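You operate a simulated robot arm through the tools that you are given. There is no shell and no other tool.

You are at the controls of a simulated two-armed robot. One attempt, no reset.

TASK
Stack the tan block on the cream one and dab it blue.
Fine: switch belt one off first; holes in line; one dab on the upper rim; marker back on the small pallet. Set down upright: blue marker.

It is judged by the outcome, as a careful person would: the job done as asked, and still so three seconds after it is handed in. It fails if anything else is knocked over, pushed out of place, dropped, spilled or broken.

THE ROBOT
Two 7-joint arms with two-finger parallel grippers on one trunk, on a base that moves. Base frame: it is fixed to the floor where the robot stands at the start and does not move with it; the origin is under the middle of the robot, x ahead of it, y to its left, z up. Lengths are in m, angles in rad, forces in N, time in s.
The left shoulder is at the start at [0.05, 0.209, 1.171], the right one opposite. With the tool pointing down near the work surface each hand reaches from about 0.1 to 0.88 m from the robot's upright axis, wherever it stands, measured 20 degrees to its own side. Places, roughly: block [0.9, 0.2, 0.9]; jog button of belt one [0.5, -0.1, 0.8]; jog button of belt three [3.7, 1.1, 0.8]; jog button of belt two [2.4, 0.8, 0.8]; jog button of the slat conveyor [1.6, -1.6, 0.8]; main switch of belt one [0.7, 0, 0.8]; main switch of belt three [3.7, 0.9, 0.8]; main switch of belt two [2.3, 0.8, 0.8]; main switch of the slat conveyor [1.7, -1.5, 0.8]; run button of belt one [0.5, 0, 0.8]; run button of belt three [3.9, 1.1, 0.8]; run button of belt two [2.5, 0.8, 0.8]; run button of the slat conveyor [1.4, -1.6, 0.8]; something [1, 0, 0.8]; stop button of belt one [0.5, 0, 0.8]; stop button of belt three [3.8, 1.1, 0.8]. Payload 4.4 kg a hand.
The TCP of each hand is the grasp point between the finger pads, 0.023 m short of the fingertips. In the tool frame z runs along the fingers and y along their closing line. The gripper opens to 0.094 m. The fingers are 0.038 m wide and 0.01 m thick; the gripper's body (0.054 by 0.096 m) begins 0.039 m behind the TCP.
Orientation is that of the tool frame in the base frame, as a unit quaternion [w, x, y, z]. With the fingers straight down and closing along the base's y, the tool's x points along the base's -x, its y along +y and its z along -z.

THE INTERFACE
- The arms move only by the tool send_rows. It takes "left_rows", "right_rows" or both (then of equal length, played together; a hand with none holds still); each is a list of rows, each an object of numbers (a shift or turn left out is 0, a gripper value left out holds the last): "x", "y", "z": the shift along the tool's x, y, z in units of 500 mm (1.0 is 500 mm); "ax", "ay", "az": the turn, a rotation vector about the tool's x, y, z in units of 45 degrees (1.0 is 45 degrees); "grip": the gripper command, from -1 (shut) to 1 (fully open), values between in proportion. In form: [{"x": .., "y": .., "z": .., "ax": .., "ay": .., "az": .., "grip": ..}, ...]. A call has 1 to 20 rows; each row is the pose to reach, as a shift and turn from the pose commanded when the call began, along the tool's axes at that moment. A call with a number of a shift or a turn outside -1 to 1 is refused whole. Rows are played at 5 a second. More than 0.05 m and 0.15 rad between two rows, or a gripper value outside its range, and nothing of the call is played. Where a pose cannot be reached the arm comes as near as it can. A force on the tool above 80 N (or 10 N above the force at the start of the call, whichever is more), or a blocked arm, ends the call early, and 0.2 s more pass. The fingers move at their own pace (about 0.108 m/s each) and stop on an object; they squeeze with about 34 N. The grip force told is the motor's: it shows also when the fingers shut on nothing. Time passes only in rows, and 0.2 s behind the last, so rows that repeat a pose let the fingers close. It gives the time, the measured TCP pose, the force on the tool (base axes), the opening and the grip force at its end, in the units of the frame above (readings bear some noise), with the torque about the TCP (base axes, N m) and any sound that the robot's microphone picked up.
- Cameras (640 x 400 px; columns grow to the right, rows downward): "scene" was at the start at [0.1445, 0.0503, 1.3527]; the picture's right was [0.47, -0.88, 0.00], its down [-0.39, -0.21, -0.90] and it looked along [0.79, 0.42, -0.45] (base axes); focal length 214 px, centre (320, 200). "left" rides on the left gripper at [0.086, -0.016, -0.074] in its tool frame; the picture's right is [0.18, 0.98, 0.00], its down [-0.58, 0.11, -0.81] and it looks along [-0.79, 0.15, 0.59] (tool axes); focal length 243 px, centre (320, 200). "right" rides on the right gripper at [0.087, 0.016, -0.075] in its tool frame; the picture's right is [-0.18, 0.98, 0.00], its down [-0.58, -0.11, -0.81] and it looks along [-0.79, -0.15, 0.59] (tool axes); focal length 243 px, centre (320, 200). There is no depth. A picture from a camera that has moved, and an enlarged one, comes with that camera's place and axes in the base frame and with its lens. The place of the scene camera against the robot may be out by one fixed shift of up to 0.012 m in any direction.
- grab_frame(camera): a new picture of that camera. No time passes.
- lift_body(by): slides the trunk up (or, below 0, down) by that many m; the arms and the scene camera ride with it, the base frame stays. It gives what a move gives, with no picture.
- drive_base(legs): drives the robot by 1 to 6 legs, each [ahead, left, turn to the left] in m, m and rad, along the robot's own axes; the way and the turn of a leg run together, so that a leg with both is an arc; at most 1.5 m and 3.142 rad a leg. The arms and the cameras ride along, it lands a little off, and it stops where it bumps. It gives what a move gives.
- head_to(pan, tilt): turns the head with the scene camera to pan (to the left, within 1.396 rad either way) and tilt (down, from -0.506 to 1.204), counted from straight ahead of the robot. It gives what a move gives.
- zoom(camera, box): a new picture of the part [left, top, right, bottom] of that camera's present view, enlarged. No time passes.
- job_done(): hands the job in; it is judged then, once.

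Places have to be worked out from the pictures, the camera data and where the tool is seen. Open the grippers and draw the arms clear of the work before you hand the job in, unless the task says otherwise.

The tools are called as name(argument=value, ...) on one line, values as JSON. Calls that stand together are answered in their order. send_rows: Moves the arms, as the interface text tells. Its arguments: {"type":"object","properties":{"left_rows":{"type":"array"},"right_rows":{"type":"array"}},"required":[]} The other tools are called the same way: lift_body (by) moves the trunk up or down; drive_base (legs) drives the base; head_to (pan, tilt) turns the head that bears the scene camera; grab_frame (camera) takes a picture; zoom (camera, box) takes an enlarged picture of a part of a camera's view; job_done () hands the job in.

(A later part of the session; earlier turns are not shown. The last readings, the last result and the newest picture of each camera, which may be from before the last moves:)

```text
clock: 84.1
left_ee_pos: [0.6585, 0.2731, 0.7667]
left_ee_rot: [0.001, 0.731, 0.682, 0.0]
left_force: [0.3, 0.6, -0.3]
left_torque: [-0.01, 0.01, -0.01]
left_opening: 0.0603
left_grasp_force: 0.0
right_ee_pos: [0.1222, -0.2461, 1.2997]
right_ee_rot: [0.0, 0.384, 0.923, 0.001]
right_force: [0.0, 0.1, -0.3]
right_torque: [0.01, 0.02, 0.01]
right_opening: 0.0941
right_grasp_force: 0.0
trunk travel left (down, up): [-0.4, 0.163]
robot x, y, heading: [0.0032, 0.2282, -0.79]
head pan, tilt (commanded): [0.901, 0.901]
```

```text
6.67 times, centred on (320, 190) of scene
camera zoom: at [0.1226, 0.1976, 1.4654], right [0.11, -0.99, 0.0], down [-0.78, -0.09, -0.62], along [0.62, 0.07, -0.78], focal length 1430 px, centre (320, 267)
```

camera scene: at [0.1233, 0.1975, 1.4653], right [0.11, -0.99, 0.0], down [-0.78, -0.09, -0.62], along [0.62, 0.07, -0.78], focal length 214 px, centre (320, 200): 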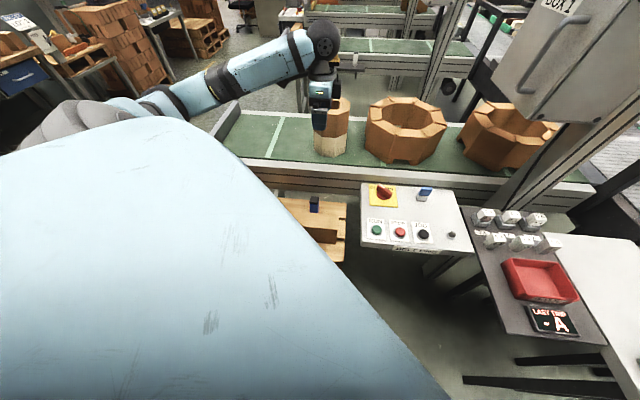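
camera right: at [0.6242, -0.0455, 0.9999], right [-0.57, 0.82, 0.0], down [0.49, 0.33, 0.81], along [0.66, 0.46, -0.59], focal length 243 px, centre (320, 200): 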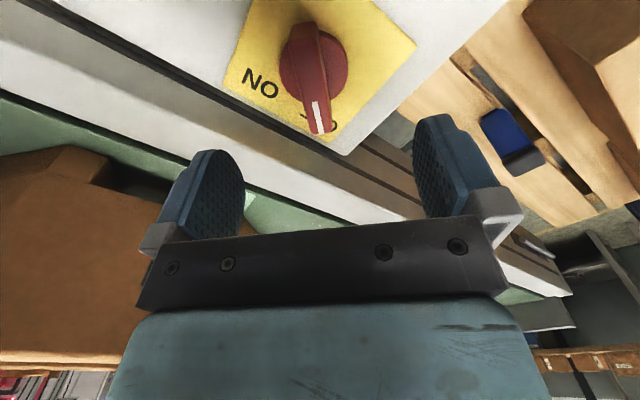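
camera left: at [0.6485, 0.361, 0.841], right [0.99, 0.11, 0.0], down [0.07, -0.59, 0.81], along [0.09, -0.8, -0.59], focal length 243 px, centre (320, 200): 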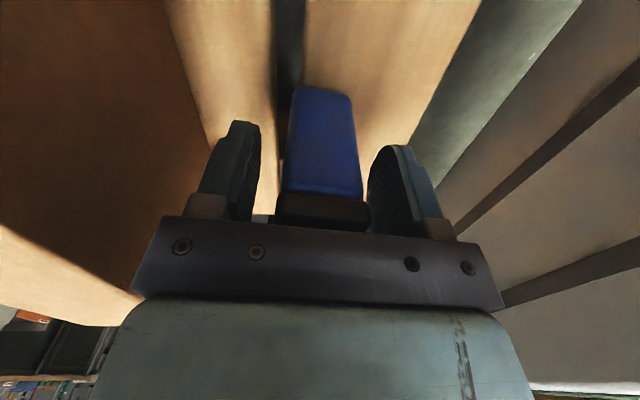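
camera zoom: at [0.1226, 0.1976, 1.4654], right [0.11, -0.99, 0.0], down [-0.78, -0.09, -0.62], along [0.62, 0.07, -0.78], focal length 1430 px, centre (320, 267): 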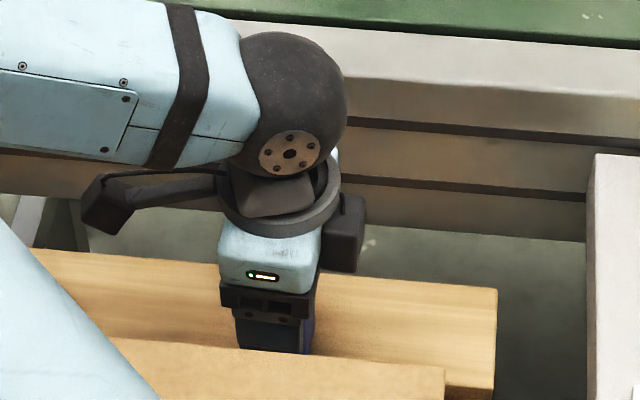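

The marker stands between the fingers, the palm clear above its cap. I close on it.

send_rows(left_rows=[{"grip": -0.2}, {"grip": -0.6}, {"grip": -1}, {"grip": -1}, {"grip": -1}])

grab_frame(camera="left")

```text
clock: 85.3
left_ee_pos: [0.6582, 0.2729, 0.7675]
left_ee_rot: [0.0, 0.731, 0.682, 0.0]
left_force: [0.1, -0.4, 0.1]
left_torque: [0.01, -0.01, -0.03]
left_opening: 0.0353
left_grasp_force: 34.4
right_ee_pos: [0.1231, -0.246, 1.2999]
right_ee_rot: [0.0, 0.384, 0.923, 0.002]
right_force: [0.3, -0.7, 0.5]
right_torque: [0.01, -0.03, 0.0]
right_opening: 0.0942
right_grasp_force: 0.1
trunk travel left (down, up): [-0.4, 0.163]
robot x, y, heading: [0.0034, 0.2282, -0.786]
head pan, tilt (commanded): [0.901, 0.901]
```

```text
taken
camera left: at [0.6486, 0.3609, 0.841], right [0.99, 0.11, 0.0], down [0.07, -0.59, 0.81], along [0.09, -0.8, -0.59], focal length 243 px, centre (320, 200)
```

left: 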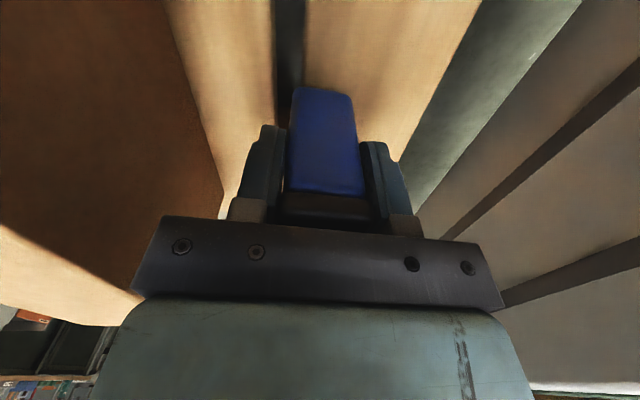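

Held (35 mm). I lift 4 cm and check the marker's attitude in the grip.

send_rows(left_rows=[{"z": -0.03}, {"z": -0.06}, {"z": -0.08}, {"z": -0.08}])

grab_frame(camera="left")

zoom(camera="scene", box=[290, 150, 350, 210])

```text
clock: 86.3
left_ee_pos: [0.6592, 0.2735, 0.8063]
left_ee_rot: [0.001, 0.731, 0.682, 0.0]
left_force: [-0.3, 0.0, -2.6]
left_torque: [0.0, 0.01, 0.02]
left_opening: 0.0354
left_grasp_force: 34.6
right_ee_pos: [0.1219, -0.2451, 1.3]
right_ee_rot: [-0.001, 0.384, 0.923, 0.001]
right_force: [0.1, 0.6, 0.5]
right_torque: [-0.01, -0.03, -0.01]
right_opening: 0.0942
right_grasp_force: 0.1
trunk travel left (down, up): [-0.4, 0.163]
robot x, y, heading: [0.004, 0.2285, -0.789]
head pan, tilt (commanded): [0.901, 0.901]
```

```text
taken
camera left: at [0.6491, 0.3611, 0.8806], right [0.99, 0.11, 0.0], down [0.07, -0.59, 0.81], along [0.09, -0.8, -0.59], focal length 243 px, centre (320, 200)
```

left: 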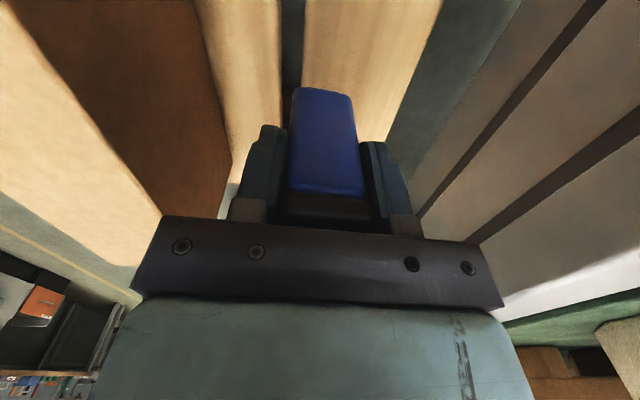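

```text
6.67 times, centred on (320, 180) of scene
camera zoom: at [0.123, 0.1976, 1.4653], right [0.11, -0.99, 0.0], down [-0.78, -0.09, -0.62], along [0.62, 0.07, -0.78], focal length 1430 px, centre (320, 333)
```

zoom: 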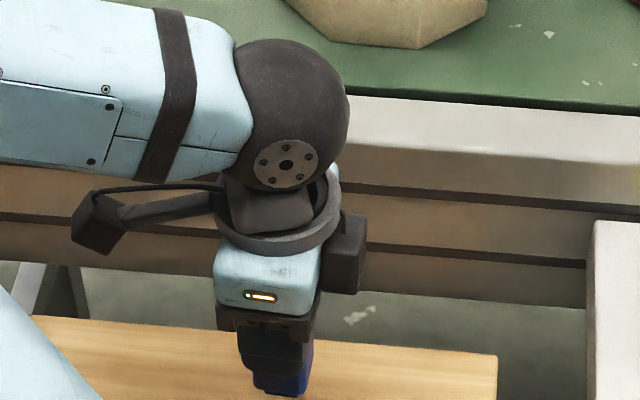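

The marker hangs straight in the grip (0.26 kg). Before dabbing I want to see which end carries the ink, so I raise it and tilt the hand to show the marker's lower end to the scene camera.

send_rows(left_rows=[{"z": -0.09}, {"z": -0.18}, {"z": -0.27}, {"z": -0.36}, {"y": -0.02, "z": -0.45}, {"y": -0.04, "z": -0.54}, {"y": -0.06, "z": -0.63}, {"y": -0.08, "z": -0.72}, {"y": -0.1, "z": -0.81}, {"y": -0.12, "z": -0.9}, {"y": -0.12, "z": -0.98}])

send_rows(left_rows=[{"ax": 0.15}, {"ax": 0.3}, {"ax": 0.45}, {"ax": 0.6}, {"ax": 0.75}, {"ax": 0.9}, {"ax": 0.9}])

head_to(pan=0.9, tilt=0.4)

grab_frame(camera="scene")

```text
clock: 88.7
left_ee_pos: [0.5973, 0.2751, 1.2977]
left_ee_rot: [-0.001, 0.731, 0.683, 0.0]
left_force: [-0.3, 0.4, -0.9]
left_torque: [-0.03, 0.03, 0.0]
left_opening: 0.0353
left_grasp_force: 33.8
right_ee_pos: [0.1231, -0.2466, 1.2998]
right_ee_rot: [-0.001, 0.384, 0.923, 0.001]
right_force: [-0.7, -0.5, 0.4]
right_torque: [0.0, -0.05, -0.01]
right_opening: 0.0941
right_grasp_force: 0.1
trunk travel left (down, up): [-0.4, 0.163]
robot x, y, heading: [0.003, 0.2309, -0.791]
head pan, tilt (commanded): [0.901, 0.901]
```

```text
clock: 90.3
left_ee_pos: [0.5982, 0.2771, 1.2968]
left_ee_rot: [-0.254, 0.686, 0.639, -0.237]
left_force: [0.2, 0.0, -1.9]
left_torque: [-0.01, -0.05, 0.02]
left_opening: 0.0354
left_grasp_force: 33.8
right_ee_pos: [0.1221, -0.2458, 1.3004]
right_ee_rot: [0.0, 0.384, 0.923, 0.001]
right_force: [0.3, 0.1, -0.3]
right_torque: [-0.01, 0.0, 0.01]
right_opening: 0.094
right_grasp_force: 0.0
trunk travel left (down, up): [-0.4, 0.163]
robot x, y, heading: [0.0038, 0.232, -0.791]
head pan, tilt (commanded): [0.901, 0.901]
```

```text
clock: 91.3
left_ee_pos: [0.599, 0.2764, 1.2971]
left_ee_rot: [-0.253, 0.686, 0.64, -0.236]
left_force: [0.3, 0.2, -1.4]
left_torque: [-0.04, -0.04, -0.01]
left_opening: 0.0357
left_grasp_force: 33.8
right_ee_pos: [0.1229, -0.2447, 1.3006]
right_ee_rot: [-0.001, 0.384, 0.923, 0.002]
right_force: [0.2, -0.4, -0.3]
right_torque: [0.02, 0.01, -0.01]
right_opening: 0.0941
right_grasp_force: 0.1
trunk travel left (down, up): [-0.4, 0.163]
robot x, y, heading: [0.002, 0.2314, -0.791]
head pan, tilt (commanded): [0.901, 0.4]
```

```text
taken
camera scene: at [0.14, 0.1995, 1.5083], right [0.11, -0.99, 0.0], down [-0.39, -0.04, -0.92], along [0.92, 0.1, -0.39], focal length 214 px, centre (320, 200)
```

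scene: 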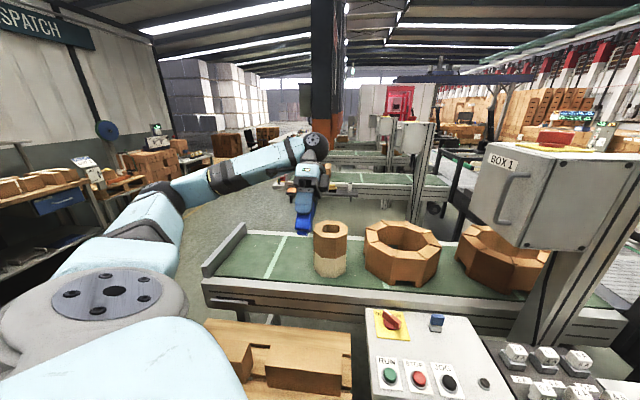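

zoom(camera="scene", box=[280, 180, 340, 245])

zoom(camera="scene", box=[300, 205, 360, 290])

grab_frame(camera="left")

```text
6.15 times, centred on (310, 212) of scene
camera zoom: at [0.14, 0.1995, 1.5083], right [0.11, -0.99, 0.0], down [-0.39, -0.04, -0.92], along [0.92, 0.1, -0.39], focal length 1320 px, centre (382, 123)
```

zoom: 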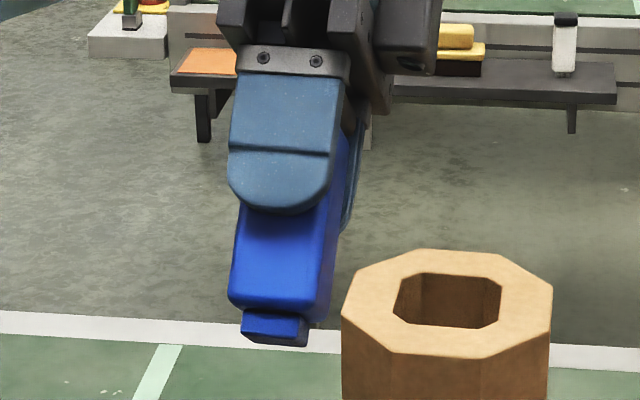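

```text
4.71 times, centred on (330, 248) of scene
camera zoom: at [0.14, 0.1995, 1.5083], right [0.11, -0.99, 0.0], down [-0.39, -0.04, -0.92], along [0.92, 0.1, -0.39], focal length 1009 px, centre (273, -24)
```

zoom: 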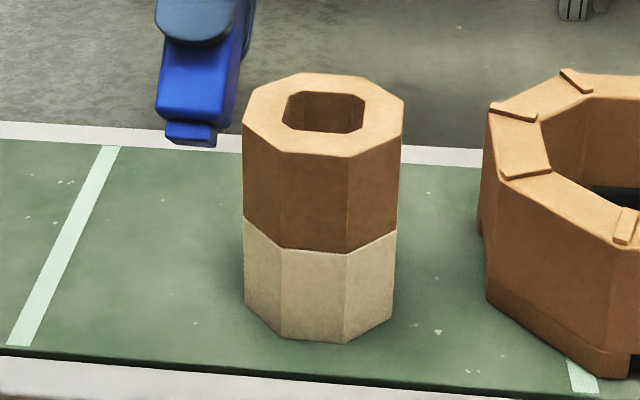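

```text
taken
camera left: at [0.6413, 0.3607, 1.3636], right [0.76, 0.13, -0.64], down [0.56, -0.62, 0.54], along [-0.33, -0.77, -0.55], focal length 243 px, centre (320, 200)
```

left: 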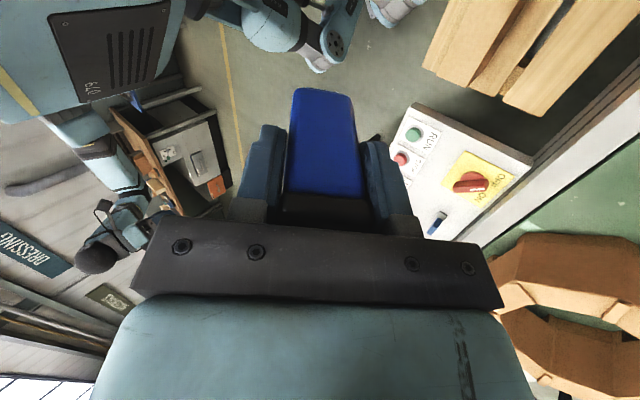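

This settles it: at the lower end is a narrower blue nib, so the marker stands on its nib and can be dabbed straight down. I straighten the hand and move to a place short of the stack at a safe height.

send_rows(left_rows=[{"ax": -0.15}, {"ax": -0.3}, {"ax": -0.45}, {"ax": -0.6}, {"ax": -0.75}, {"ax": -0.9}, {"ax": -0.9}])

head_to(pan=0.9, tilt=0.7)

send_rows(left_rows=[{"x": -0.008, "y": 0.07, "z": 0.03}, {"x": -0.016, "y": 0.14, "z": 0.06}, {"x": -0.024, "y": 0.21, "z": 0.1}, {"x": -0.032, "y": 0.28, "z": 0.14}, {"x": -0.04, "y": 0.35, "z": 0.18}, {"x": -0.048, "y": 0.408, "z": 0.22, "az": -0.038}, {"x": -0.048, "y": 0.408, "z": 0.22, "az": -0.038}])

grab_frame(camera="left")

zoom(camera="scene", box=[270, 90, 390, 210])

```text
clock: 92.9
left_ee_pos: [0.5989, 0.2774, 1.2965]
left_ee_rot: [0.001, 0.731, 0.682, 0.001]
left_force: [0.7, 0.5, -1.4]
left_torque: [-0.01, -0.01, -0.01]
left_opening: 0.0352
left_grasp_force: 34.1
right_ee_pos: [0.1235, -0.245, 1.3005]
right_ee_rot: [-0.001, 0.385, 0.923, 0.0]
right_force: [-0.2, -0.3, -0.1]
right_torque: [-0.02, 0.01, 0.02]
right_opening: 0.0939
right_grasp_force: 0.1
trunk travel left (down, up): [-0.4, 0.163]
robot x, y, heading: [0.0055, 0.2296, -0.786]
head pan, tilt (commanded): [0.901, 0.4]
```

```text
clock: 93.7
left_ee_pos: [0.5987, 0.2768, 1.2953]
left_ee_rot: [0.0, 0.731, 0.682, 0.0]
left_force: [1.4, -0.4, -2.0]
left_torque: [-0.01, 0.01, 0.0]
left_opening: 0.0351
left_grasp_force: 33.4
right_ee_pos: [0.1238, -0.2447, 1.3002]
right_ee_rot: [0.0, 0.384, 0.923, 0.001]
right_force: [-0.1, 0.2, 0.3]
right_torque: [0.01, 0.02, 0.03]
right_opening: 0.0937
right_grasp_force: 0.0
trunk travel left (down, up): [-0.4, 0.163]
robot x, y, heading: [0.0061, 0.2315, -0.789]
head pan, tilt (commanded): [0.901, 0.7]
```

```text
clock: 95.3
left_ee_pos: [0.8011, 0.2382, 1.1872]
left_ee_rot: [0.001, 0.721, 0.693, 0.001]
left_force: [-0.5, 0.0, -0.9]
left_torque: [-0.05, -0.01, -0.02]
left_opening: 0.0353
left_grasp_force: 33.4
right_ee_pos: [0.1231, -0.2446, 1.3002]
right_ee_rot: [0.0, 0.384, 0.923, 0.001]
right_force: [0.5, 0.8, 0.6]
right_torque: [0.01, -0.05, -0.01]
right_opening: 0.0942
right_grasp_force: 0.1
trunk travel left (down, up): [-0.4, 0.163]
robot x, y, heading: [0.003, 0.2314, -0.79]
head pan, tilt (commanded): [0.901, 0.7]
```

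```text
taken
camera left: at [0.7887, 0.3261, 1.2615], right [0.99, 0.14, 0.0], down [0.08, -0.59, 0.81], along [0.12, -0.8, -0.59], focal length 243 px, centre (320, 200)
```

left: 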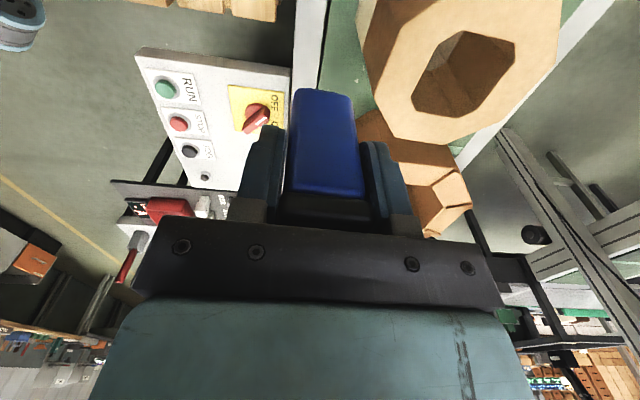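

```text
3.33 times, centred on (330, 150) of scene
camera zoom: at [0.1316, 0.199, 1.4816], right [0.11, -0.99, 0.0], down [-0.64, -0.07, -0.77], along [0.76, 0.09, -0.64], focal length 715 px, centre (287, 367)
```

zoom: 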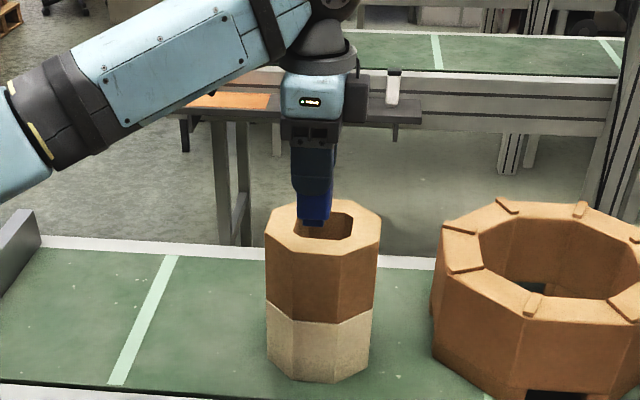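

I enlarge the wrist view to measure the tan block's near rim in its present place.

zoom(camera="left", box=[340, 0, 580, 150])

zoom(camera="scene", box=[310, 150, 350, 180])

```text
2.67 times, centred on (460, 75) of left
camera zoom: at [0.7887, 0.3261, 1.2615], right [0.99, 0.14, 0.0], down [0.08, -0.59, 0.81], along [0.12, -0.8, -0.59], focal length 647 px, centre (-53, 533)
```

zoom: 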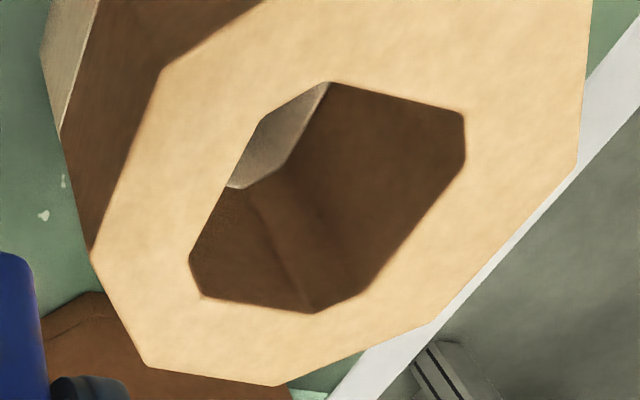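

```text
13.33 times, centred on (330, 165) of scene
camera zoom: at [0.1316, 0.199, 1.4816], right [0.11, -0.99, 0.0], down [-0.64, -0.07, -0.77], along [0.76, 0.09, -0.64], focal length 2860 px, centre (187, 667)
```

zoom: 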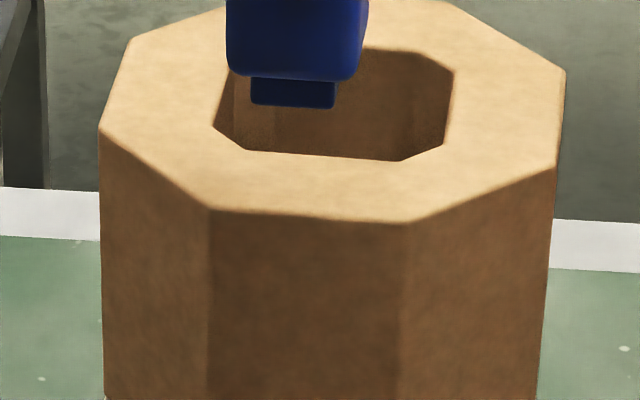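

The near rim spans x≈0.858–0.892, centred at [0.8747, 0.2385]; the holes look in line (the cream wall continues flush). I bring the nib over this spot, about 3 cm above the rim.

send_rows(left_rows=[{"x": 0.002, "y": 0.05, "z": 0.02}, {"x": 0.004, "y": 0.1, "z": 0.04}, {"x": 0.0064, "y": 0.147, "z": 0.06}, {"x": 0.0064, "y": 0.147, "z": 0.074}, {"x": 0.0064, "y": 0.147, "z": 0.074}])

grab_frame(camera="left")

zoom(camera="scene", box=[310, 140, 350, 180])

```text
clock: 96.5
left_ee_pos: [0.8749, 0.2385, 1.15]
left_ee_rot: [0.0, 0.721, 0.693, 0.001]
left_force: [0.1, -0.3, -1.4]
left_torque: [0.0, 0.01, -0.03]
left_opening: 0.0352
left_grasp_force: 34.2
right_ee_pos: [0.1244, -0.2464, 1.3008]
right_ee_rot: [0.0, 0.384, 0.923, 0.001]
right_force: [-0.1, -0.3, -0.5]
right_torque: [0.01, -0.02, -0.02]
right_opening: 0.094
right_grasp_force: 0.1
trunk travel left (down, up): [-0.4, 0.163]
robot x, y, heading: [0.0024, 0.2313, -0.794]
head pan, tilt (commanded): [0.901, 0.7]
```

```text
taken
camera left: at [0.8623, 0.3257, 1.224], right [0.99, 0.14, 0.0], down [0.09, -0.59, 0.81], along [0.12, -0.8, -0.59], focal length 243 px, centre (320, 200)
```

left: 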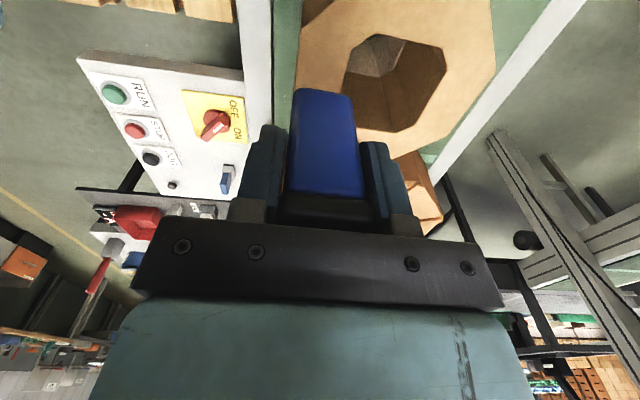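

```text
10.00 times, centred on (330, 160) of scene
camera zoom: at [0.1324, 0.1985, 1.4815], right [0.11, -0.99, 0.0], down [-0.64, -0.07, -0.76], along [0.76, 0.09, -0.64], focal length 2145 px, centre (220, 600)
```

zoom: 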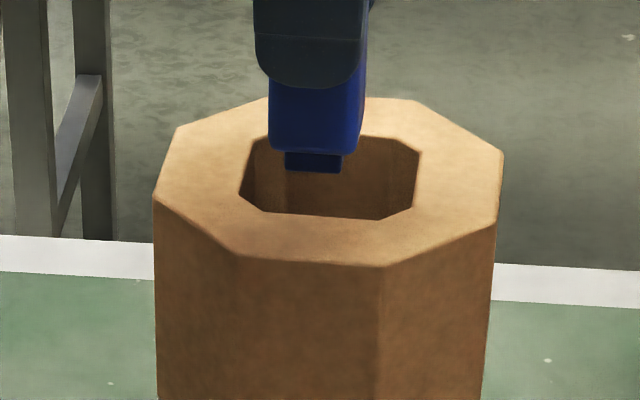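

The nib is centred over the near rim, about 3.4 cm above it by the picture. I lower 2.4 cm and look.

send_rows(left_rows=[{"z": 0.016}, {"z": 0.032}, {"z": 0.048}, {"z": 0.048}])

zoom(camera="scene", box=[315, 150, 345, 175])

```text
clock: 97.5
left_ee_pos: [0.8744, 0.2388, 1.1245]
left_ee_rot: [0.0, 0.721, 0.693, 0.0]
left_force: [0.1, 0.1, -1.0]
left_torque: [-0.01, 0.0, 0.0]
left_opening: 0.0352
left_grasp_force: 33.9
right_ee_pos: [0.1217, -0.2458, 1.3005]
right_ee_rot: [0.0, 0.384, 0.923, 0.001]
right_force: [-0.6, 0.4, 0.0]
right_torque: [-0.01, 0.01, -0.02]
right_opening: 0.0939
right_grasp_force: 0.1
trunk travel left (down, up): [-0.4, 0.163]
robot x, y, heading: [0.0042, 0.2308, -0.787]
head pan, tilt (commanded): [0.901, 0.7]
```

```text
16.00 times, centred on (330, 162) of scene
camera zoom: at [0.1324, 0.1986, 1.4815], right [0.11, -0.99, 0.0], down [-0.64, -0.07, -0.76], along [0.76, 0.09, -0.64], focal length 3432 px, centre (160, 800)
```

zoom: 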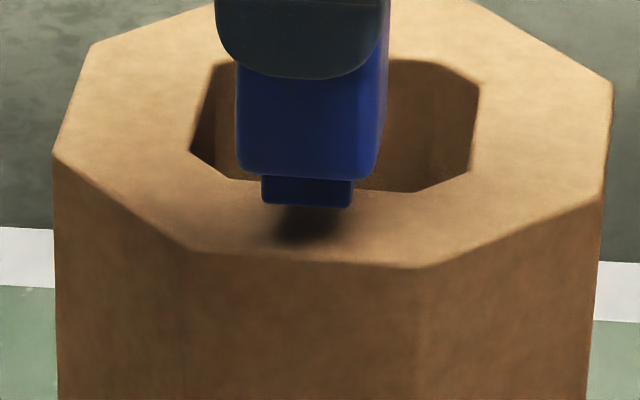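

About 12 mm remain between nib and rim. I lower 9 mm more, then approach in small steps to make one gentle contact.

send_rows(left_rows=[{"z": 0.009}, {"z": 0.018}, {"z": 0.018}])

zoom(camera="scene", box=[315, 150, 345, 175])

```text
clock: 98.3
left_ee_pos: [0.8742, 0.238, 1.1152]
left_ee_rot: [0.0, 0.721, 0.693, 0.001]
left_force: [1.9, 0.0, 0.0]
left_torque: [0.03, -0.07, -0.02]
left_opening: 0.0351
left_grasp_force: 33.9
right_ee_pos: [0.123, -0.2455, 1.3012]
right_ee_rot: [0.0, 0.384, 0.923, 0.001]
right_force: [0.1, 0.6, 0.5]
right_torque: [-0.02, -0.03, -0.01]
right_opening: 0.0939
right_grasp_force: 0.0
trunk travel left (down, up): [-0.4, 0.163]
robot x, y, heading: [0.0039, 0.2272, -0.791]
head pan, tilt (commanded): [0.901, 0.7]
```

```text
16.00 times, centred on (330, 162) of scene
camera zoom: at [0.1323, 0.1986, 1.4815], right [0.11, -0.99, 0.0], down [-0.64, -0.07, -0.76], along [0.76, 0.09, -0.64], focal length 3432 px, centre (160, 800)
```

zoom: 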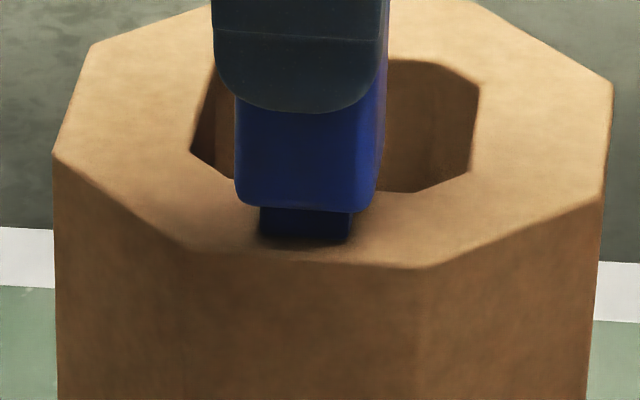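

The force shows a first light touch (weight is gone, 1.9 N sideways). I press 1 mm further to make the one dab definite.

send_rows(left_rows=[{"z": 0.002}, {"z": 0.002}, {"z": 0.002}])

zoom(camera="scene", box=[315, 150, 345, 175])

```text
clock: 99.1
left_ee_pos: [0.8738, 0.2383, 1.1157]
left_ee_rot: [0.001, 0.722, 0.692, 0.001]
left_force: [5.3, -0.2, 9.9]
left_torque: [0.09, -0.22, -0.03]
left_opening: 0.0353
left_grasp_force: 34.2
right_ee_pos: [0.1217, -0.2458, 1.3013]
right_ee_rot: [-0.001, 0.385, 0.923, 0.0]
right_force: [0.6, 0.1, 0.8]
right_torque: [0.0, 0.0, -0.02]
right_opening: 0.0941
right_grasp_force: 0.1
trunk travel left (down, up): [-0.4, 0.163]
robot x, y, heading: [0.0034, 0.2311, -0.785]
head pan, tilt (commanded): [0.901, 0.7]
```

```text
16.00 times, centred on (330, 162) of scene
camera zoom: at [0.1313, 0.1986, 1.4817], right [0.11, -0.99, 0.0], down [-0.64, -0.07, -0.77], along [0.76, 0.09, -0.64], focal length 3432 px, centre (160, 800)
```

zoom: 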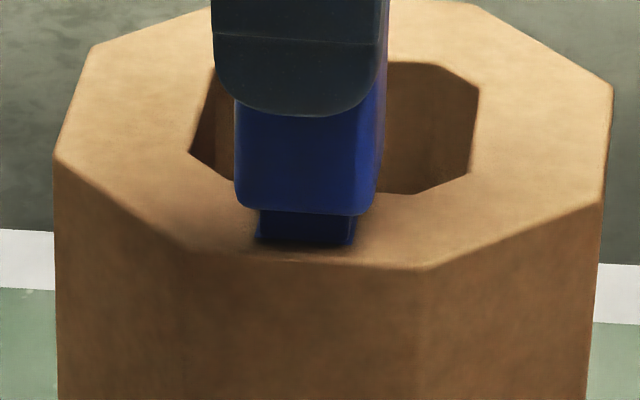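

A firm contact of about 10 N: the dab is made. I lift straight up and check the mark.

send_rows(left_rows=[{"z": -0.03}, {"z": -0.06}, {"z": -0.09}, {"z": -0.09}])

zoom(camera="scene", box=[315, 145, 350, 180])

grab_frame(camera="left")

```text
clock: 100.1
left_ee_pos: [0.8741, 0.239, 1.1606]
left_ee_rot: [0.001, 0.721, 0.693, -0.001]
left_force: [-0.4, 0.4, -1.1]
left_torque: [0.0, -0.01, -0.01]
left_opening: 0.0351
left_grasp_force: 34.0
right_ee_pos: [0.1239, -0.2448, 1.3008]
right_ee_rot: [-0.001, 0.385, 0.923, 0.0]
right_force: [0.8, -0.5, 0.0]
right_torque: [-0.01, 0.0, 0.01]
right_opening: 0.0942
right_grasp_force: 0.1
trunk travel left (down, up): [-0.4, 0.163]
robot x, y, heading: [0.0069, 0.2263, -0.788]
head pan, tilt (commanded): [0.901, 0.7]
```

```text
11.43 times, centred on (332, 162) of scene
camera zoom: at [0.1325, 0.1987, 1.4815], right [0.11, -0.99, 0.0], down [-0.64, -0.07, -0.76], along [0.76, 0.09, -0.64], focal length 2451 px, centre (177, 629)
```

zoom: 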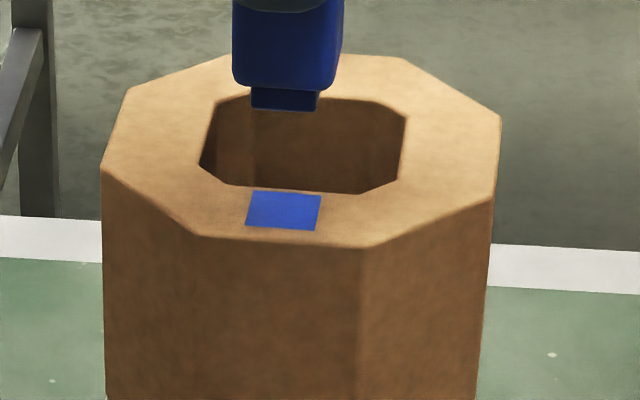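

```text
taken
camera left: at [0.862, 0.3262, 1.2348], right [0.99, 0.14, 0.0], down [0.09, -0.59, 0.81], along [0.12, -0.8, -0.59], focal length 243 px, centre (320, 200)
```

left: 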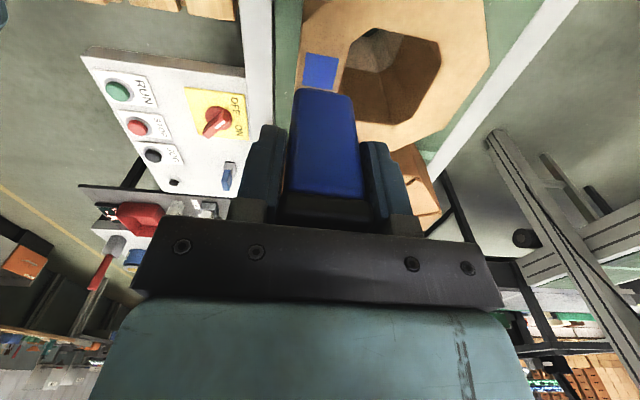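

One clear blue square on the upper rim, and the stack is unmoved. I now carry the marker back above its old place on the pallet.

send_rows(left_rows=[{"x": 0.01, "y": -0.087}, {"x": 0.02, "y": -0.174}, {"x": 0.031, "y": -0.26, "az": 0.02}, {"x": 0.041, "y": -0.347, "az": 0.038}, {"x": 0.051, "y": -0.434, "az": 0.038}, {"x": 0.051, "y": -0.434, "z": 0.09, "az": 0.038}, {"x": 0.051, "y": -0.434, "z": 0.18, "az": 0.038}, {"x": 0.051, "y": -0.434, "z": 0.27, "az": 0.038}, {"x": 0.051, "y": -0.434, "z": 0.36, "az": 0.038}, {"x": 0.051, "y": -0.434, "z": 0.45, "az": 0.038}, {"x": 0.051, "y": -0.434, "z": 0.5, "az": 0.038}, {"x": 0.051, "y": -0.434, "z": 0.5, "az": 0.038}])

head_to(pan=0.9, tilt=0.9)

grab_frame(camera="left")

zoom(camera="scene", box=[280, 100, 370, 220])

```text
clock: 102.7
left_ee_pos: [0.6589, 0.2741, 0.9097]
left_ee_rot: [0.0, 0.732, 0.682, -0.001]
left_force: [-0.3, -0.6, -1.4]
left_torque: [-0.01, 0.01, 0.0]
left_opening: 0.0353
left_grasp_force: 34.1
right_ee_pos: [0.122, -0.2459, 1.3009]
right_ee_rot: [0.0, 0.385, 0.923, 0.001]
right_force: [-0.2, -0.5, 0.6]
right_torque: [0.01, 0.07, -0.02]
right_opening: 0.0937
right_grasp_force: 0.1
trunk travel left (down, up): [-0.4, 0.163]
robot x, y, heading: [0.002, 0.2278, -0.786]
head pan, tilt (commanded): [0.901, 0.7]
```

```text
clock: 103.4
left_ee_pos: [0.6589, 0.2724, 0.9099]
left_ee_rot: [0.0, 0.731, 0.682, 0.0]
left_force: [0.9, 0.2, -1.9]
left_torque: [0.0, -0.01, 0.01]
left_opening: 0.035
left_grasp_force: 34.3
right_ee_pos: [0.1236, -0.2461, 1.3001]
right_ee_rot: [0.0, 0.385, 0.923, 0.001]
right_force: [0.4, 0.5, 0.4]
right_torque: [0.01, 0.0, 0.03]
right_opening: 0.0942
right_grasp_force: 0.2
trunk travel left (down, up): [-0.4, 0.163]
robot x, y, heading: [-0.0002, 0.2305, -0.791]
head pan, tilt (commanded): [0.901, 0.901]
```

```text
taken
camera left: at [0.649, 0.3603, 0.9837], right [0.99, 0.11, 0.0], down [0.07, -0.59, 0.81], along [0.09, -0.8, -0.59], focal length 243 px, centre (320, 200)
```

left: 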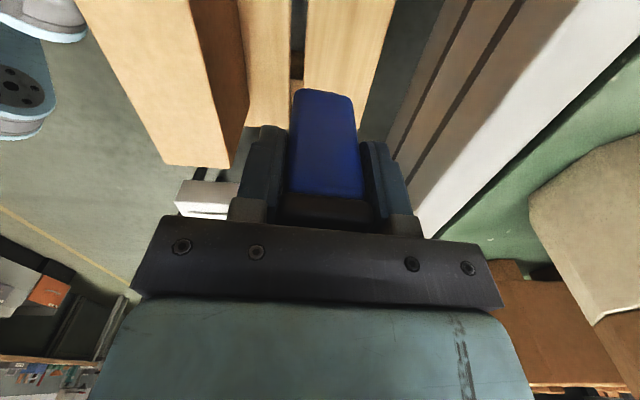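

```text
3.33 times, centred on (325, 160) of scene
camera zoom: at [0.1231, 0.1976, 1.4654], right [0.11, -0.99, 0.0], down [-0.78, -0.09, -0.62], along [0.62, 0.07, -0.78], focal length 715 px, centre (303, 333)
```

zoom: 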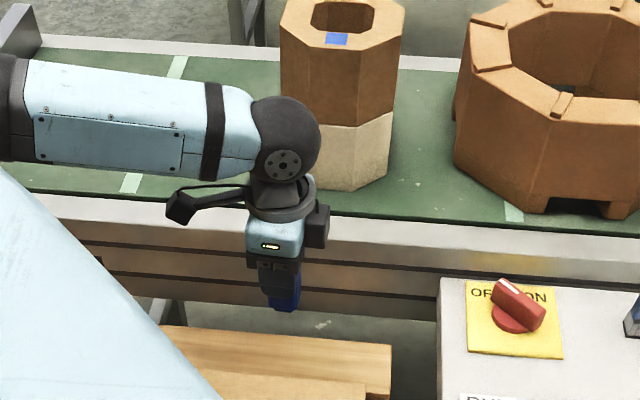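

The switch still points to OFF and the stack with its blue mark stands. I lower the marker to about 2 cm above the pallet, 6 mm farther onto the plank than before for a surer stand.

send_rows(left_rows=[{"y": 0.012, "z": 0.06}, {"y": 0.012, "z": 0.12}, {"y": 0.012, "z": 0.18}, {"y": 0.012, "z": 0.22}, {"y": 0.012, "z": 0.25}, {"y": 0.012, "z": 0.25}])

grab_frame(camera="left")

zoom(camera="scene", box=[295, 165, 345, 215])

```text
clock: 104.8
left_ee_pos: [0.665, 0.2734, 0.7839]
left_ee_rot: [0.0, 0.731, 0.682, -0.001]
left_force: [-0.4, 0.6, -2.4]
left_torque: [0.02, 0.01, -0.01]
left_opening: 0.0352
left_grasp_force: 34.0
right_ee_pos: [0.1225, -0.2454, 1.2997]
right_ee_rot: [-0.001, 0.385, 0.923, 0.002]
right_force: [0.2, 0.1, 0.7]
right_torque: [-0.01, 0.0, 0.02]
right_opening: 0.0938
right_grasp_force: 0.1
trunk travel left (down, up): [-0.4, 0.163]
robot x, y, heading: [0.0019, 0.2312, -0.789]
head pan, tilt (commanded): [0.901, 0.901]
```

```text
taken
camera left: at [0.6554, 0.3603, 0.8595], right [0.99, 0.11, 0.0], down [0.07, -0.59, 0.81], along [0.09, -0.8, -0.59], focal length 243 px, centre (320, 200)
```

left: 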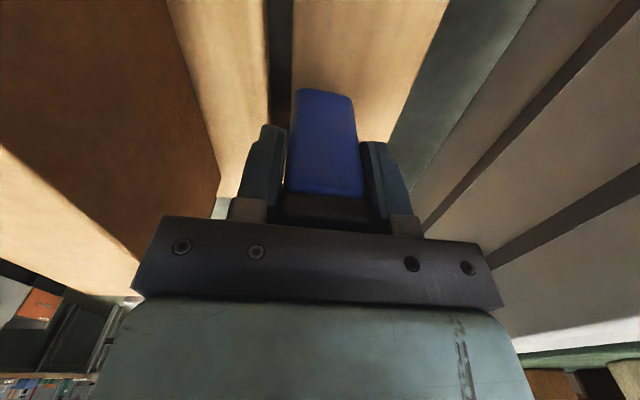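

```text
8.00 times, centred on (320, 190) of scene
camera zoom: at [0.1229, 0.1976, 1.4654], right [0.11, -0.99, 0.0], down [-0.78, -0.09, -0.62], along [0.62, 0.07, -0.78], focal length 1716 px, centre (320, 280)
```

zoom: 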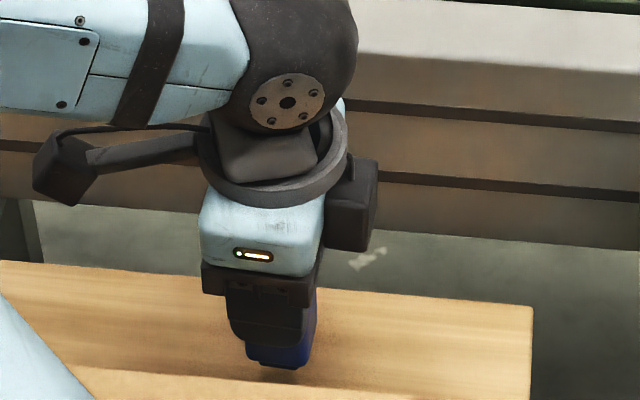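

The nib is over the plank with about 1.6 cm to go. I lower 13 mm and then feel for the contact.

send_rows(left_rows=[{"z": 0.012}, {"z": 0.022}, {"z": 0.026}, {"z": 0.026}])

send_rows(left_rows=[{"z": 0.003}, {"z": 0.003}])

```text
clock: 105.8
left_ee_pos: [0.6644, 0.2729, 0.7721]
left_ee_rot: [0.0, 0.732, 0.681, 0.0]
left_force: [-0.1, 0.2, -1.4]
left_torque: [0.04, 0.01, -0.01]
left_opening: 0.0354
left_grasp_force: 33.8
right_ee_pos: [0.1229, -0.2459, 1.2995]
right_ee_rot: [-0.001, 0.384, 0.923, 0.001]
right_force: [-0.9, 0.4, -0.2]
right_torque: [0.01, 0.01, 0.0]
right_opening: 0.0939
right_grasp_force: 0.0
trunk travel left (down, up): [-0.4, 0.163]
robot x, y, heading: [0.0039, 0.2277, -0.79]
head pan, tilt (commanded): [0.901, 0.901]
```

```text
clock: 106.4
left_ee_pos: [0.6648, 0.2722, 0.7706]
left_ee_rot: [0.0, 0.732, 0.681, 0.0]
left_force: [0.7, 0.3, -1.0]
left_torque: [-0.02, -0.01, -0.01]
left_opening: 0.0353
left_grasp_force: 34.4
right_ee_pos: [0.1235, -0.2453, 1.3005]
right_ee_rot: [-0.001, 0.384, 0.923, 0.0]
right_force: [0.0, -0.6, -1.0]
right_torque: [0.01, 0.02, -0.02]
right_opening: 0.094
right_grasp_force: 0.1
trunk travel left (down, up): [-0.4, 0.163]
robot x, y, heading: [0.0023, 0.2273, -0.793]
head pan, tilt (commanded): [0.901, 0.901]
```

No contact yet at z≈0.7706. I go on in 1.5 mm steps.

send_rows(left_rows=[{"z": 0.003}, {"z": 0.003}])

send_rows(left_rows=[{"z": 0.002}, {"z": 0.002}])

zoom(camera="scene", box=[300, 180, 340, 215])

```text
clock: 107.0
left_ee_pos: [0.664, 0.2731, 0.7697]
left_ee_rot: [0.0, 0.732, 0.682, 0.0]
left_force: [-0.2, 0.1, -1.0]
left_torque: [-0.01, 0.0, 0.0]
left_opening: 0.0351
left_grasp_force: 34.4
right_ee_pos: [0.1229, -0.2452, 1.2992]
right_ee_rot: [0.0, 0.384, 0.923, 0.001]
right_force: [-0.6, 0.2, -0.1]
right_torque: [0.02, -0.02, 0.01]
right_opening: 0.0942
right_grasp_force: 0.2
trunk travel left (down, up): [-0.4, 0.163]
robot x, y, heading: [-0.0, 0.2287, -0.79]
head pan, tilt (commanded): [0.901, 0.901]
```

```text
clock: 107.6
left_ee_pos: [0.664, 0.2731, 0.7688]
left_ee_rot: [0.0, 0.731, 0.682, 0.0]
left_force: [0.6, -0.4, -1.2]
left_torque: [-0.01, -0.02, -0.02]
left_opening: 0.0352
left_grasp_force: 34.1
right_ee_pos: [0.1239, -0.2441, 1.3001]
right_ee_rot: [-0.001, 0.384, 0.923, 0.001]
right_force: [0.6, 0.7, 0.4]
right_torque: [-0.02, 0.01, 0.0]
right_opening: 0.0942
right_grasp_force: 0.1
trunk travel left (down, up): [-0.4, 0.163]
robot x, y, heading: [0.0056, 0.2316, -0.794]
head pan, tilt (commanded): [0.901, 0.901]
```

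```text
11.43 times, centred on (320, 198) of scene
camera zoom: at [0.123, 0.1976, 1.4654], right [0.11, -0.99, 0.0], down [-0.78, -0.09, -0.62], along [0.62, 0.07, -0.78], focal length 2451 px, centre (320, 229)
```

zoom: 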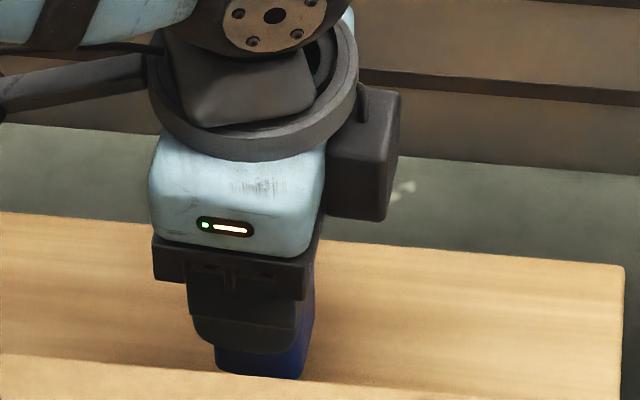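

send_rows(left_rows=[{"z": 0.002}, {"z": 0.002}])

send_rows(left_rows=[{"z": 0.002}, {"z": 0.002}])

```text
clock: 108.2
left_ee_pos: [0.6642, 0.2729, 0.7668]
left_ee_rot: [0.0, 0.732, 0.681, 0.0]
left_force: [0.0, 0.1, -1.1]
left_torque: [0.02, 0.02, -0.01]
left_opening: 0.0354
left_grasp_force: 34.1
right_ee_pos: [0.1228, -0.2446, 1.3004]
right_ee_rot: [-0.001, 0.384, 0.923, 0.001]
right_force: [-0.1, 0.2, 0.4]
right_torque: [-0.02, 0.0, 0.01]
right_opening: 0.094
right_grasp_force: 0.1
trunk travel left (down, up): [-0.4, 0.163]
robot x, y, heading: [0.0061, 0.2289, -0.787]
head pan, tilt (commanded): [0.901, 0.901]
```

```text
clock: 108.8
left_ee_pos: [0.6636, 0.2731, 0.7664]
left_ee_rot: [0.001, 0.732, 0.682, 0.0]
left_force: [0.2, 0.1, -0.3]
left_torque: [-0.02, 0.02, 0.02]
left_opening: 0.0354
left_grasp_force: 34.1
right_ee_pos: [0.1218, -0.2463, 1.3001]
right_ee_rot: [0.0, 0.384, 0.923, 0.001]
right_force: [-0.1, 0.8, 0.1]
right_torque: [0.01, 0.01, 0.01]
right_opening: 0.0939
right_grasp_force: 0.0
trunk travel left (down, up): [-0.4, 0.163]
robot x, y, heading: [0.0024, 0.2315, -0.787]
head pan, tilt (commanded): [0.901, 0.901]
```

The weight begins to come off at z≈0.766. I take one more 1 mm step to be sure the nib rests on the plank.

send_rows(left_rows=[{"z": 0.002}, {"z": 0.002}])

grab_frame(camera="left")

```text
clock: 109.4
left_ee_pos: [0.664, 0.2735, 0.7659]
left_ee_rot: [0.001, 0.731, 0.683, 0.0]
left_force: [0.3, 0.3, 5.0]
left_torque: [0.08, -0.04, 0.03]
left_opening: 0.0353
left_grasp_force: 34.0
right_ee_pos: [0.1229, -0.244, 1.3004]
right_ee_rot: [-0.001, 0.384, 0.923, 0.001]
right_force: [-0.2, -0.2, 0.3]
right_torque: [-0.02, 0.0, 0.0]
right_opening: 0.0941
right_grasp_force: 0.1
trunk travel left (down, up): [-0.4, 0.163]
robot x, y, heading: [0.0019, 0.2319, -0.792]
head pan, tilt (commanded): [0.901, 0.901]
```

```text
taken
camera left: at [0.6546, 0.3606, 0.8407], right [0.99, 0.11, 0.0], down [0.07, -0.59, 0.81], along [0.09, -0.8, -0.59], focal length 243 px, centre (320, 200)
```

left: 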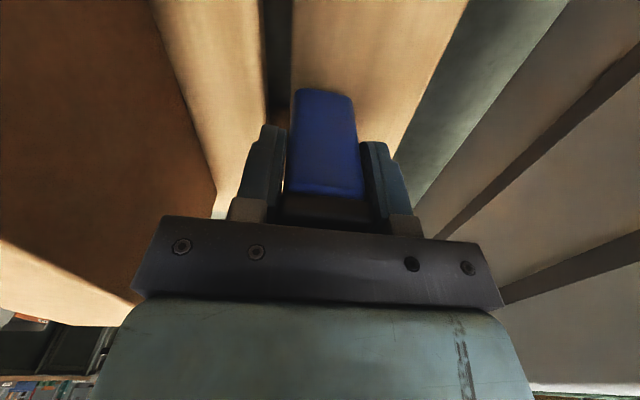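

The nib rests on the plank (upward force 5 N). I open the fingers and look before rising.

send_rows(left_rows=[{"grip": -0.1}, {"grip": 0.15}, {"grip": 0.28}, {"grip": 0.28}])

grab_frame(camera="left")

```text
clock: 110.4
left_ee_pos: [0.6644, 0.2734, 0.7661]
left_ee_rot: [0.0, 0.731, 0.682, -0.001]
left_force: [0.0, -1.0, 0.3]
left_torque: [-0.02, -0.02, -0.01]
left_opening: 0.0601
left_grasp_force: 0.0
right_ee_pos: [0.1228, -0.2451, 1.2997]
right_ee_rot: [0.0, 0.384, 0.923, 0.002]
right_force: [0.0, -0.8, 0.3]
right_torque: [0.02, -0.02, -0.02]
right_opening: 0.0941
right_grasp_force: 0.1
trunk travel left (down, up): [-0.4, 0.163]
robot x, y, heading: [0.0052, 0.2296, -0.789]
head pan, tilt (commanded): [0.901, 0.901]
```

```text
taken
camera left: at [0.6546, 0.3607, 0.84], right [0.99, 0.11, 0.0], down [0.07, -0.59, 0.81], along [0.09, -0.8, -0.59], focal length 243 px, centre (320, 200)
```

left: 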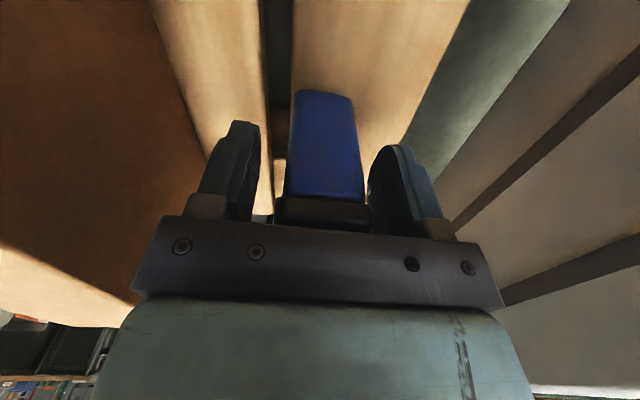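

The marker stands freely between the open fingers. I rise straight up and check it.

send_rows(left_rows=[{"z": -0.03}, {"z": -0.08}, {"z": -0.14}, {"z": -0.22}, {"z": -0.31}, {"z": -0.4}, {"z": -0.4}])

grab_frame(camera="left")

zoom(camera="scene", box=[280, 100, 370, 220])

zoom(camera="scene", box=[295, 180, 345, 215])

```text
clock: 112.0
left_ee_pos: [0.6649, 0.273, 0.9652]
left_ee_rot: [0.0, 0.731, 0.682, 0.001]
left_force: [0.0, 0.0, 0.1]
left_torque: [-0.03, -0.01, -0.02]
left_opening: 0.0602
left_grasp_force: 0.1
right_ee_pos: [0.1241, -0.2452, 1.3001]
right_ee_rot: [-0.002, 0.384, 0.923, 0.0]
right_force: [0.5, -0.5, -0.2]
right_torque: [0.0, 0.01, 0.01]
right_opening: 0.0941
right_grasp_force: 0.1
trunk travel left (down, up): [-0.4, 0.163]
robot x, y, heading: [0.0054, 0.2289, -0.792]
head pan, tilt (commanded): [0.901, 0.901]
```

```text
taken
camera left: at [0.6554, 0.3602, 1.0401], right [0.99, 0.11, 0.0], down [0.07, -0.59, 0.81], along [0.09, -0.8, -0.59], focal length 243 px, centre (320, 200)
```

left: 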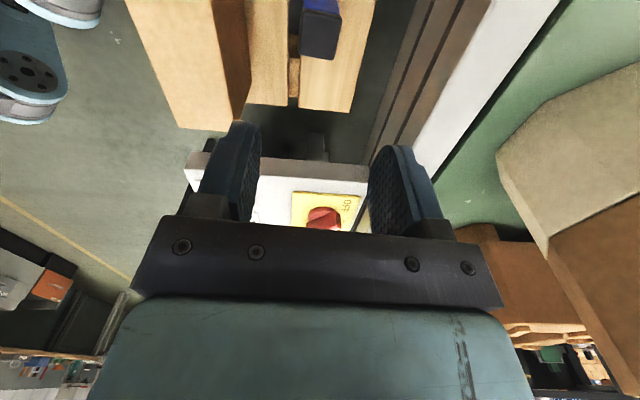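

```text
3.33 times, centred on (325, 160) of scene
camera zoom: at [0.1234, 0.1977, 1.4653], right [0.11, -0.99, 0.0], down [-0.78, -0.09, -0.62], along [0.62, 0.07, -0.78], focal length 715 px, centre (303, 333)
```

zoom: 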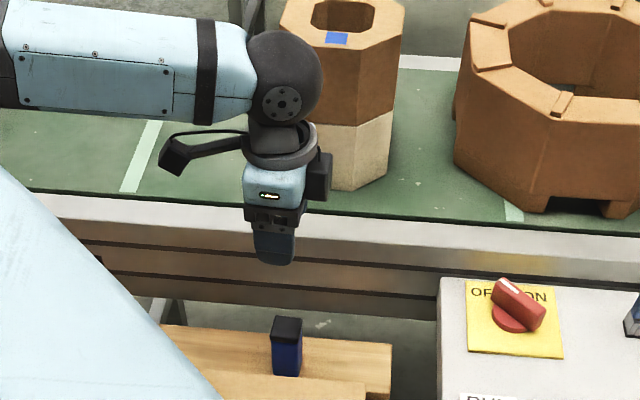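

```text
11.43 times, centred on (320, 198) of scene
camera zoom: at [0.1234, 0.1977, 1.4653], right [0.11, -0.99, 0.0], down [-0.78, -0.09, -0.62], along [0.62, 0.07, -0.78], focal length 2451 px, centre (320, 229)
```

zoom: 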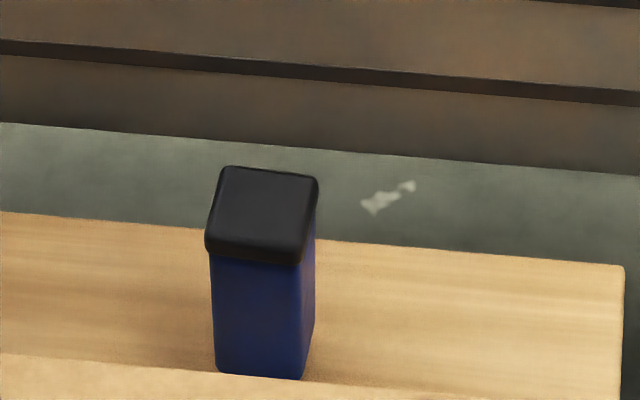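

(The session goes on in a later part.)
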